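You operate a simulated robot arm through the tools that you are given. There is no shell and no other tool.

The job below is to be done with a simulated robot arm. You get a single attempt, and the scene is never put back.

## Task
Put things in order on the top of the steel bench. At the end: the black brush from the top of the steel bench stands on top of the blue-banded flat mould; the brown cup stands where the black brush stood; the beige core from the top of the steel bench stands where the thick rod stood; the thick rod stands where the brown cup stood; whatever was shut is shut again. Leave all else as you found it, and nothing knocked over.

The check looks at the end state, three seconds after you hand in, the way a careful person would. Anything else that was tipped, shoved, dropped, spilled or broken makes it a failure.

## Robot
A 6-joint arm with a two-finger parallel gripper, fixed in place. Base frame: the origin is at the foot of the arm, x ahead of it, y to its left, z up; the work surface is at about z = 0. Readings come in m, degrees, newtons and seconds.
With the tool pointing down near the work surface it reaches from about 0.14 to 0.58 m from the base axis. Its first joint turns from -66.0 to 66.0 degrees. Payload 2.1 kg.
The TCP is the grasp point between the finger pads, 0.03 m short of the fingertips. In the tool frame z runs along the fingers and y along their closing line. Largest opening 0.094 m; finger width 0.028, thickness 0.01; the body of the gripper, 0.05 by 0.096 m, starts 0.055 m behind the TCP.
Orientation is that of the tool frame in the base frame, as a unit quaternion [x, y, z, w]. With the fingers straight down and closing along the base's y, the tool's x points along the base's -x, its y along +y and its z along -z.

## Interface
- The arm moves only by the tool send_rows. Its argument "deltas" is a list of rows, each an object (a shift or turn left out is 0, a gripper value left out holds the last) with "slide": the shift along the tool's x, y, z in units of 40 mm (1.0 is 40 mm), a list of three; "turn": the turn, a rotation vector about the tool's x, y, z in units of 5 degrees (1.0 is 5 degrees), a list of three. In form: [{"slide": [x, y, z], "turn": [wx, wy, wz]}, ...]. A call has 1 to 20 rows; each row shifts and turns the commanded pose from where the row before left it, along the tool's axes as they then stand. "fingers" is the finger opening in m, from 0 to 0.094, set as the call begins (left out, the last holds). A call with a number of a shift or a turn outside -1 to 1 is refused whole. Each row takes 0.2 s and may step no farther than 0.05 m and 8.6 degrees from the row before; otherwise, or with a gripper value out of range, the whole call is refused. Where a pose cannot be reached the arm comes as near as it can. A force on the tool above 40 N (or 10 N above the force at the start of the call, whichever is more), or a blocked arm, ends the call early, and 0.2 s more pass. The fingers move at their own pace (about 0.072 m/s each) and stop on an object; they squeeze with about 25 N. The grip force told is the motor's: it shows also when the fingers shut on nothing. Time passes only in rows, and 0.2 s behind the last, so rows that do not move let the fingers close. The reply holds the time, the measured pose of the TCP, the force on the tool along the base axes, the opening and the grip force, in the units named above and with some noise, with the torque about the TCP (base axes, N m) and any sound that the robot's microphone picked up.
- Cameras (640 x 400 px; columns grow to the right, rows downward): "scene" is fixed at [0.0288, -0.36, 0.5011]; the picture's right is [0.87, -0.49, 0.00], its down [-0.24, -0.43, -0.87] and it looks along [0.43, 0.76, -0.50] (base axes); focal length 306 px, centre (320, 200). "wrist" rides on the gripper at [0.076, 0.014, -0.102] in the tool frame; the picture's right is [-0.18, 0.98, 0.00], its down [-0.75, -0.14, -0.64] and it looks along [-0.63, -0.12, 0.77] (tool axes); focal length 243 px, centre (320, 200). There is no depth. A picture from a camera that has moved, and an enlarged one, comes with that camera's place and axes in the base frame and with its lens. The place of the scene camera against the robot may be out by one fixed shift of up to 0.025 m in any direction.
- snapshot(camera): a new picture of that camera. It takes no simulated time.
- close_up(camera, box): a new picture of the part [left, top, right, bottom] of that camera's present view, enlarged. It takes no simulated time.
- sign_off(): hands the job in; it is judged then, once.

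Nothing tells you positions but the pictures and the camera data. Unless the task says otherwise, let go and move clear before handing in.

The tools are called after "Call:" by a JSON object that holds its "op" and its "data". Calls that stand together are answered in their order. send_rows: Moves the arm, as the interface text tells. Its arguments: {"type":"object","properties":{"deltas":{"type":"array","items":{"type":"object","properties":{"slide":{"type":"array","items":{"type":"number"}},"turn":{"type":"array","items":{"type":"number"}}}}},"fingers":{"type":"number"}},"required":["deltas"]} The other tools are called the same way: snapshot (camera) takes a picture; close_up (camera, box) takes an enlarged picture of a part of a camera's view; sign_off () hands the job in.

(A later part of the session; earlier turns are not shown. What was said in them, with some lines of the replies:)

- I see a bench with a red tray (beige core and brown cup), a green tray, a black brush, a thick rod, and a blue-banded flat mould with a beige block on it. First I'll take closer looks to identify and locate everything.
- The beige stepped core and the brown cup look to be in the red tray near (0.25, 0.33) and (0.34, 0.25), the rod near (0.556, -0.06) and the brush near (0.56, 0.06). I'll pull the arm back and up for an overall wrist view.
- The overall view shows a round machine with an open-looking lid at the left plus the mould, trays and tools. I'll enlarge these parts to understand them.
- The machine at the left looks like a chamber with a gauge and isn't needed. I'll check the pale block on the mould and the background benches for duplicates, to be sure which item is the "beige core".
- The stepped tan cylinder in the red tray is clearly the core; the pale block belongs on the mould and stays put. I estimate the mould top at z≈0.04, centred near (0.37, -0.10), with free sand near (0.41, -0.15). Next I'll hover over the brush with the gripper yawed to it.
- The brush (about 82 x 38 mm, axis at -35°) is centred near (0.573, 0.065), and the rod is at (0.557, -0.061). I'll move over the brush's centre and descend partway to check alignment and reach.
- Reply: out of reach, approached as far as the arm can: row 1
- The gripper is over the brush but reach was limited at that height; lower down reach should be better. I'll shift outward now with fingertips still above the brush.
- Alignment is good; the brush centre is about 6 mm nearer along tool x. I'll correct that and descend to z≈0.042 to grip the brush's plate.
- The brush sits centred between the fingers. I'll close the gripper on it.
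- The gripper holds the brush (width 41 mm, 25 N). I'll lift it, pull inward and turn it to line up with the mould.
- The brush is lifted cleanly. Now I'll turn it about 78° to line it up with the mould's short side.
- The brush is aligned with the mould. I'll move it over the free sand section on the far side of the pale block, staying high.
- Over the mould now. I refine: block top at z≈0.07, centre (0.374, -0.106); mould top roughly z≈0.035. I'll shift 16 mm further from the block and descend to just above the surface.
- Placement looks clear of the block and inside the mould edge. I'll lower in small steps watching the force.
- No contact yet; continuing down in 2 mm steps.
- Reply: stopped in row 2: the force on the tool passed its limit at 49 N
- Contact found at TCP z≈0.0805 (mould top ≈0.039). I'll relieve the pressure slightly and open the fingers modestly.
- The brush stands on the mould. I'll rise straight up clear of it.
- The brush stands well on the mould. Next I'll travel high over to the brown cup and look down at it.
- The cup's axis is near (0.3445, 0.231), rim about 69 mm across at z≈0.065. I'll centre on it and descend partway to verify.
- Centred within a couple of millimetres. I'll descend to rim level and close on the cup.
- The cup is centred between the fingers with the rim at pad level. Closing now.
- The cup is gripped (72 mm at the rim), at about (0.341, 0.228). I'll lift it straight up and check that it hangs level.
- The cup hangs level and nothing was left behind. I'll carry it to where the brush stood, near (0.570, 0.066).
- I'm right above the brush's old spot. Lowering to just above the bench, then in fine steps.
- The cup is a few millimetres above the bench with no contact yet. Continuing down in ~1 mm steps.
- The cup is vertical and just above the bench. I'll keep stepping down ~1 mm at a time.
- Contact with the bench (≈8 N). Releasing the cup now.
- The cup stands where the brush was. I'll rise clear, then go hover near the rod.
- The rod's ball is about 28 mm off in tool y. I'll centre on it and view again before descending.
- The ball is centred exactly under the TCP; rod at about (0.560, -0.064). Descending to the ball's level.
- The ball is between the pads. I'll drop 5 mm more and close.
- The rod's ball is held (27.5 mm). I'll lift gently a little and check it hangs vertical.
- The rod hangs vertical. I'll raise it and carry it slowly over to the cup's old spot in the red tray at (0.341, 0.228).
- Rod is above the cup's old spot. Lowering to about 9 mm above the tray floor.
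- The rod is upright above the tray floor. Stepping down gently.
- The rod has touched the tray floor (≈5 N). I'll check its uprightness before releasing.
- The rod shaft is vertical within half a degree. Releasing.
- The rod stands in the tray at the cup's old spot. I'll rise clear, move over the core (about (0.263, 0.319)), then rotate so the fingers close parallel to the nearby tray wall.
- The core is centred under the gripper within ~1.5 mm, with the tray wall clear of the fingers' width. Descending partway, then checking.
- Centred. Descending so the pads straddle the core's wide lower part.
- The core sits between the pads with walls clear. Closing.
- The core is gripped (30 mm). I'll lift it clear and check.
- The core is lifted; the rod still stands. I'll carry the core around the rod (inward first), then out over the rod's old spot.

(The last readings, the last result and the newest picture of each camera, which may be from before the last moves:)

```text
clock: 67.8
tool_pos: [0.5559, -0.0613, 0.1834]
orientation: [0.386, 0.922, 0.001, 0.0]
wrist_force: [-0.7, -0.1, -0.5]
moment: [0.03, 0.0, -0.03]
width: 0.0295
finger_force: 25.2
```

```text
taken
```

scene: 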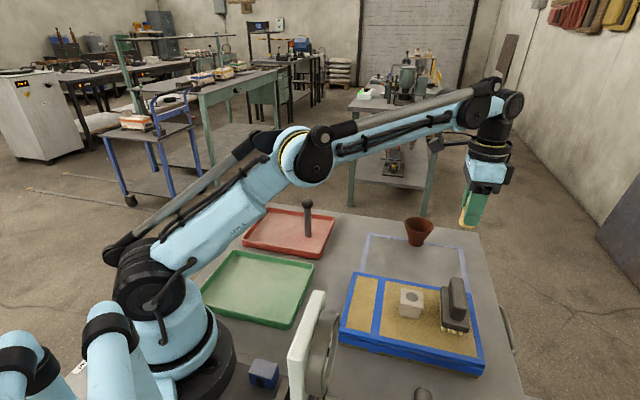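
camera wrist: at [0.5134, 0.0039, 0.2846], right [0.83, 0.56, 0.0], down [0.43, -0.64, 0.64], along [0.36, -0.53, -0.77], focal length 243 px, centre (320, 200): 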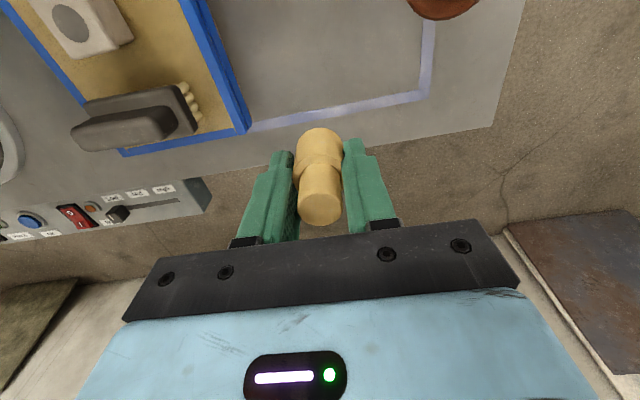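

Over the rod's old spot, a few mm to correct. I'll adjust and lower to about 9 mm above the bench.

Call:
{"op": "send_rows", "data": {"deltas": [{"slide": [-0.11, -0.03, 0.3]}, {"slide": [0, 0, 0.8]}, {"slide": [0, 0, 0.8]}, {"slide": [0, 0, 0.8]}, {"slide": [0, 0, 0.5]}, {}]}}

Call:
{"op": "snapshot", "data": {"camera": "wrist"}}

Call:
{"op": "close_up", "data": {"camera": "scene", "box": [390, 160, 520, 290]}}

```text
clock: 69.2
tool_pos: [0.5573, -0.0653, 0.0551]
orientation: [0.387, 0.922, 0.0, 0.0]
wrist_force: [0.4, 0.4, -0.8]
moment: [-0.02, 0.0, -0.01]
width: 0.0297
finger_force: 25.2
```

```text
taken
camera wrist: at [0.5145, -0.0009, 0.1558], right [0.83, 0.56, 0.0], down [0.43, -0.64, 0.64], along [0.36, -0.53, -0.77], focal length 243 px, centre (320, 200)
```

wrist: 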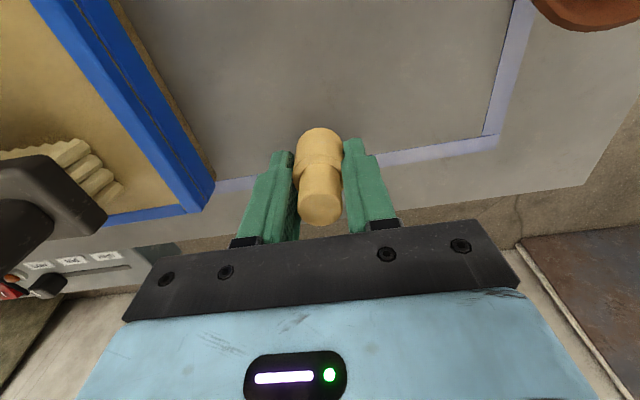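

```text
3.08 times, centred on (455, 225) of scene
camera zoom: at [0.0288, -0.36, 0.5011], right [0.87, -0.49, 0.0], down [-0.24, -0.43, -0.87], along [0.43, 0.76, -0.5], focal length 943 px, centre (-95, 123)
```

zoom: 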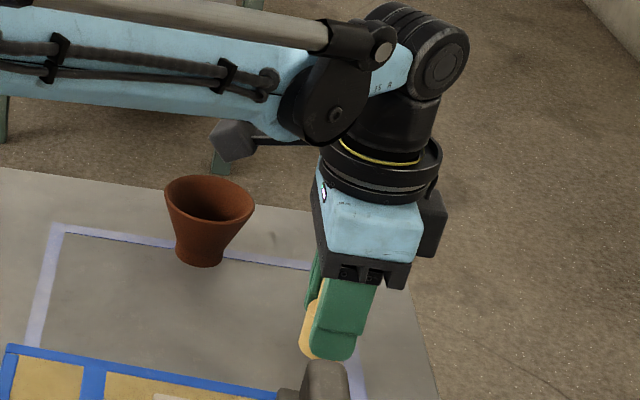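

Close to the bench; stepping down gently toward contact (expected near z≈0.041).

Call:
{"op": "send_rows", "data": {"deltas": [{"slide": [0, 0, 0.08]}, {"slide": [0, 0, 0.08]}, {"slide": [0, 0, 0.06]}, {}]}}

```text
clock: 70.2
tool_pos: [0.5572, -0.0646, 0.047]
orientation: [0.387, 0.922, 0.0, 0.0]
wrist_force: [0.4, 0.0, -0.1]
moment: [0.03, 0.0, 0.03]
width: 0.0295
finger_force: 25.2
```

Call:
{"op": "send_rows", "data": {"deltas": [{"slide": [0, 0, 0.03]}, {"slide": [0, 0, 0.03]}, {}]}}

```text
clock: 71.0
tool_pos: [0.5565, -0.0644, 0.043]
orientation: [0.386, 0.922, 0.001, 0.0]
wrist_force: [0.6, 1.0, -1.3]
moment: [0.0, -0.01, 0.0]
width: 0.0296
finger_force: 24.9
```

Call:
{"op": "send_rows", "data": {"deltas": [{"slide": [0, 0, 0.025]}, {}]}}

```text
clock: 71.6
tool_pos: [0.5588, -0.0637, 0.0427]
orientation: [0.387, 0.922, 0.0, 0.0]
wrist_force: [0.8, -0.5, -1.1]
moment: [0.03, 0.01, -0.01]
width: 0.0296
finger_force: 25.3
```

Call:
{"op": "send_rows", "data": {"deltas": [{"slide": [0, 0, 0.025]}, {}]}}

```text
clock: 72.2
tool_pos: [0.5568, -0.0637, 0.0401]
orientation: [0.387, 0.922, 0.0, 0.0]
wrist_force: [0.0, -0.1, 2.1]
moment: [0.04, 0.01, 0.03]
width: 0.0298
finger_force: 25.1
```

Call:
{"op": "send_rows", "data": {"deltas": [{"slide": [0, 0, 0.012]}, {}]}}

Call:
{"op": "close_up", "data": {"camera": "scene", "box": [420, 220, 490, 290]}}

```text
clock: 72.8
tool_pos: [0.5566, -0.0638, 0.0416]
orientation: [0.387, 0.922, 0.0, -0.001]
wrist_force: [0.5, -0.4, 17.5]
moment: [0.0, 0.03, 0.0]
width: 0.0297
finger_force: 25.9
```

```text
5.71 times, centred on (455, 255) of scene
camera zoom: at [0.0287, -0.3599, 0.5011], right [0.87, -0.49, 0.0], down [-0.24, -0.43, -0.87], along [0.43, 0.76, -0.5], focal length 1751 px, centre (-451, -114)
```

zoom: 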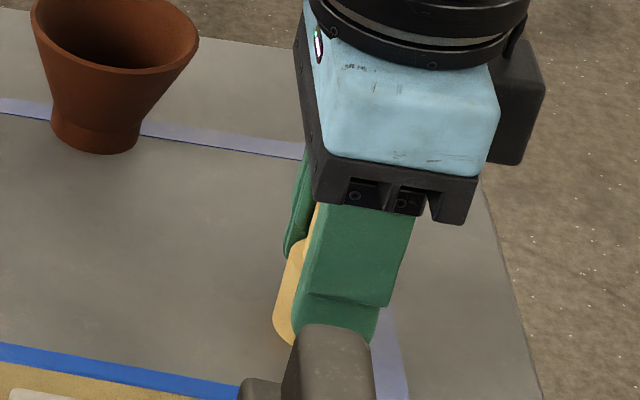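

Firm contact. The core is on the bench; I'll ease off slightly and open the fingers.

Call:
{"op": "send_rows", "data": {"deltas": [{"slide": [0, 0, -0.01]}, {}]}}

Call:
{"op": "send_rows", "data": {"deltas": [{}, {}, {}], "fingers": 0.064}}

Call:
{"op": "snapshot", "data": {"camera": "wrist"}}

Call:
{"op": "close_up", "data": {"camera": "scene", "box": [400, 200, 500, 300]}}

```text
clock: 73.4
tool_pos: [0.557, -0.0647, 0.0414]
orientation: [0.387, 0.922, 0.0, 0.001]
wrist_force: [1.2, -0.6, 6.6]
moment: [-0.05, -0.01, 0.02]
width: 0.0296
finger_force: 25.3
```

```text
clock: 74.2
tool_pos: [0.5571, -0.0635, 0.0407]
orientation: [0.387, 0.922, 0.0, 0.0]
wrist_force: [0.1, -0.5, -0.1]
moment: [0.01, 0.01, -0.03]
width: 0.0639
finger_force: 0.2
```

```text
taken
camera wrist: at [0.5149, -0.0002, 0.1425], right [0.83, 0.56, 0.0], down [0.43, -0.64, 0.64], along [0.36, -0.53, -0.77], focal length 243 px, centre (320, 200)
```

wrist: 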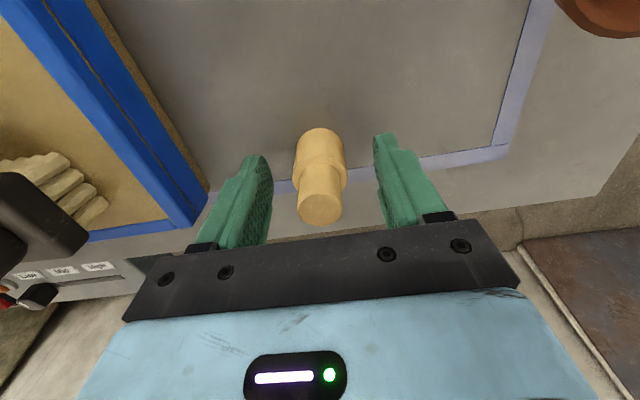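

```text
4.00 times, centred on (450, 250) of scene
camera zoom: at [0.0288, -0.36, 0.5011], right [0.87, -0.49, 0.0], down [-0.24, -0.43, -0.87], along [0.43, 0.76, -0.5], focal length 1226 px, centre (-200, 0)
```

zoom: 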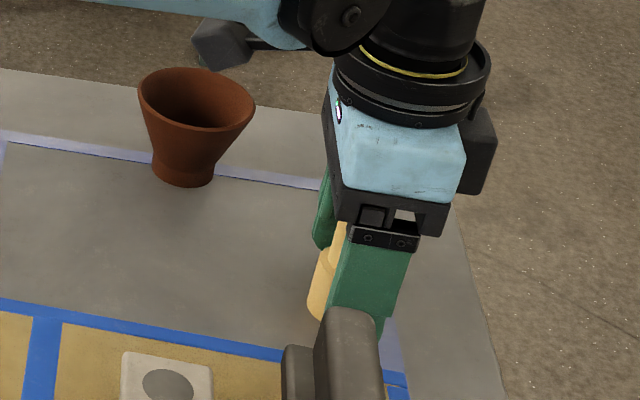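

The core stands free and upright. I'll rise straight up, then retreat the arm and review the whole bench.

Call:
{"op": "send_rows", "data": {"deltas": [{"slide": [0, 0, -0.4]}, {"slide": [0, 0, -0.8]}, {"slide": [0, 0, -1]}, {"slide": [0, 0, -1]}, {"slide": [0.7, -0.7, -0.5]}, {"slide": [0.7, -0.7, -0.5]}, {"slide": [0.7, -0.7, -0.5]}, {"slide": [0.7, -0.7, -0.5]}, {}]}}

Call:
{"op": "snapshot", "data": {"camera": "wrist"}}

Call:
{"op": "snapshot", "data": {"camera": "scene"}}

```text
clock: 76.2
tool_pos: [0.3967, -0.0636, 0.2479]
orientation: [0.388, 0.922, 0.0, 0.0]
wrist_force: [-0.3, 0.3, -0.1]
moment: [0.0, 0.0, 0.03]
width: 0.0639
finger_force: 0.1
```

```text
taken
camera wrist: at [0.3555, -0.0002, 0.3498], right [0.83, 0.56, 0.0], down [0.43, -0.64, 0.64], along [0.36, -0.53, -0.77], focal length 243 px, centre (320, 200)
```

wrist: 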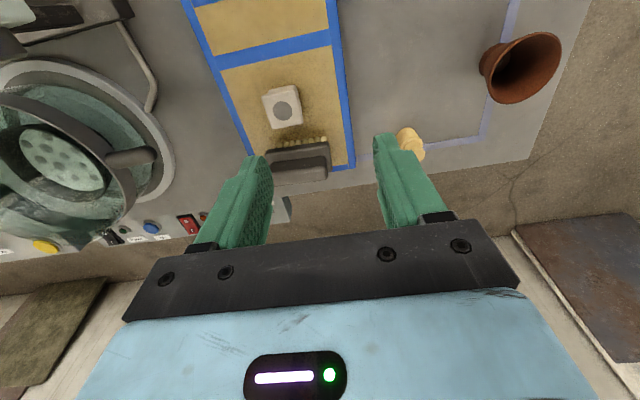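

```text
taken
```

scene: 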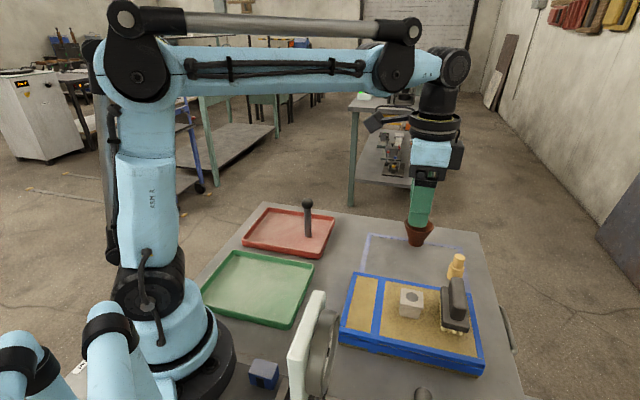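

Everything appears placed. I'll move the arm further clear and verify each item closely.

Call:
{"op": "send_rows", "data": {"deltas": [{"slide": [0.5, 0, -1]}, {"slide": [0.8, 0, -0.9]}, {"slide": [1, 0, -0.5]}, {"slide": [1, 0, 0]}, {}], "fingers": 0.094}}

Call:
{"op": "close_up", "data": {"camera": "scene", "box": [390, 200, 500, 290]}}

Call:
{"op": "close_up", "data": {"camera": "scene", "box": [330, 260, 500, 390]}}

Call:
{"op": "close_up", "data": {"camera": "scene", "box": [220, 190, 350, 290]}}

Call:
{"op": "snapshot", "data": {"camera": "scene"}}

Call:
{"op": "snapshot", "data": {"camera": "wrist"}}

```text
clock: 77.4
tool_pos: [0.3068, 0.0316, 0.3446]
orientation: [0.387, 0.922, 0.0, 0.0]
wrist_force: [0.1, 0.6, -0.5]
moment: [0.02, -0.03, 0.03]
width: 0.094
finger_force: 0.0
```

```text
4.44 times, centred on (445, 245) of scene
camera zoom: at [0.0288, -0.3599, 0.5011], right [0.87, -0.49, 0.0], down [-0.24, -0.43, -0.87], along [0.43, 0.76, -0.5], focal length 1362 px, centre (-236, 0)
```

zoom: 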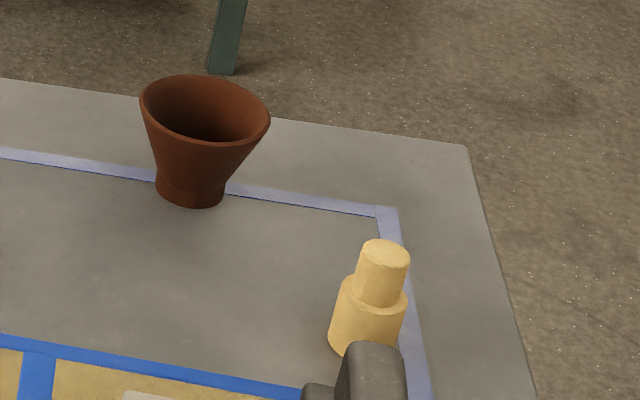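

```text
3.08 times, centred on (415, 325) of scene
camera zoom: at [0.0288, -0.3599, 0.5011], right [0.87, -0.49, 0.0], down [-0.24, -0.43, -0.87], along [0.43, 0.76, -0.5], focal length 943 px, centre (28, -185)
```

zoom: 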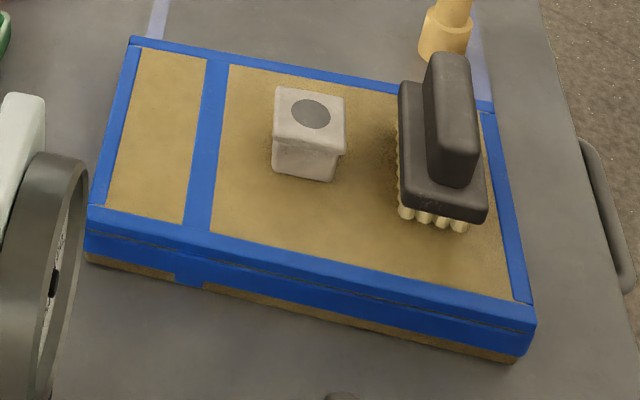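

```text
4.00 times, centred on (285, 240) of scene
camera zoom: at [0.0288, -0.3599, 0.5011], right [0.87, -0.49, 0.0], down [-0.24, -0.43, -0.87], along [0.43, 0.76, -0.5], focal length 1226 px, centre (460, 40)
```

zoom: 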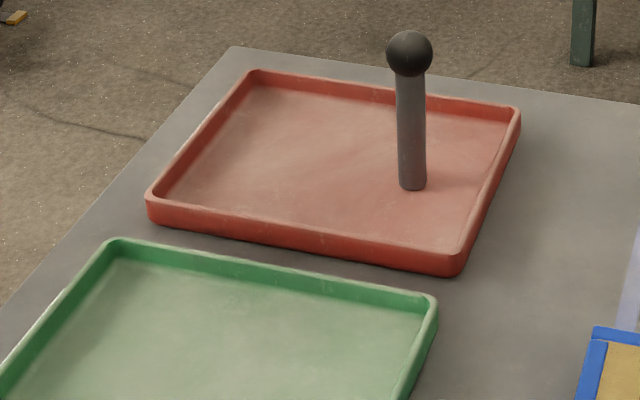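

```text
taken
```

scene: 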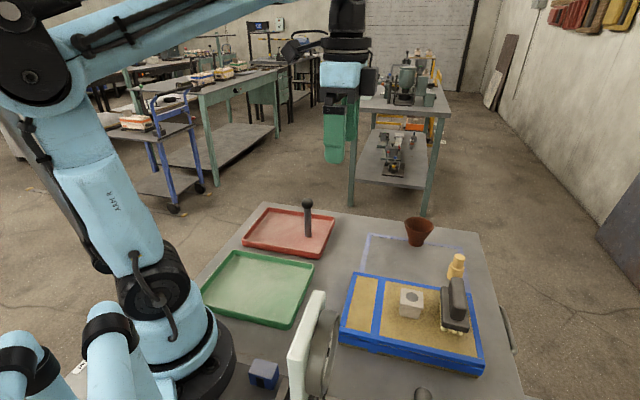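

```text
taken
camera wrist: at [0.2645, 0.095, 0.4458], right [0.83, 0.56, 0.0], down [0.43, -0.64, 0.64], along [0.36, -0.53, -0.77], focal length 243 px, centre (320, 200)
```

wrist: 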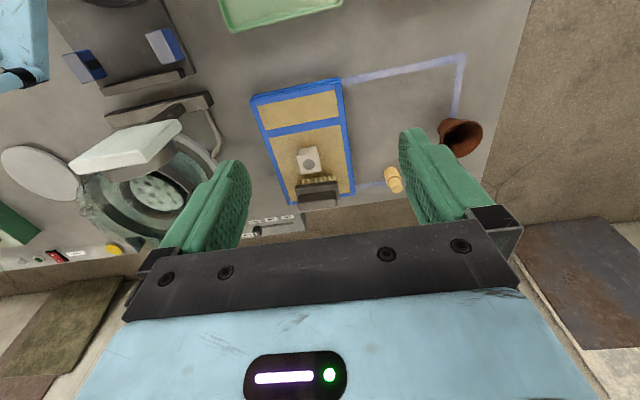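

The final view checks out:
- **Brush:** upright on the blue-banded mould, clear of the pale block.
- **Cup:** upright where the brush stood.
- **Core:** upright where the rod stood.
- **Rod:** upright in the red tray where the cup stood.

The mould, block and trays haven't moved, nothing was opened, and the arm is clear, so I'm handing in.

Call:
{"op": "sign_off", "data": {}}

```text
The job is handed in.
```

I've handed in the job with all four items in their new places and upright.

- **Black brush:** stands on top of the blue-banded flat mould, on the free sand beside the pale block. I pressed a little hard setting it down (a brief 49 N), but the mould and block show no shift in the pictures.
- **Brown cup:** stands where the brush stood, within about 4 mm by the wrist camera. The less certain scene camera allows up to about 1 cm.
- **Thick rod:** stands in the red tray where the cup stood, within a few millimetres.
- **Beige core:** stands where the rod stood, within a few millimetres. I took the tan stepped cylinder in the red tray to be the core, not the pale block on the mould.

I opened nothing, so there was nothing to shut again, and nothing was knocked over. The arm has let go and is well clear of the bench.
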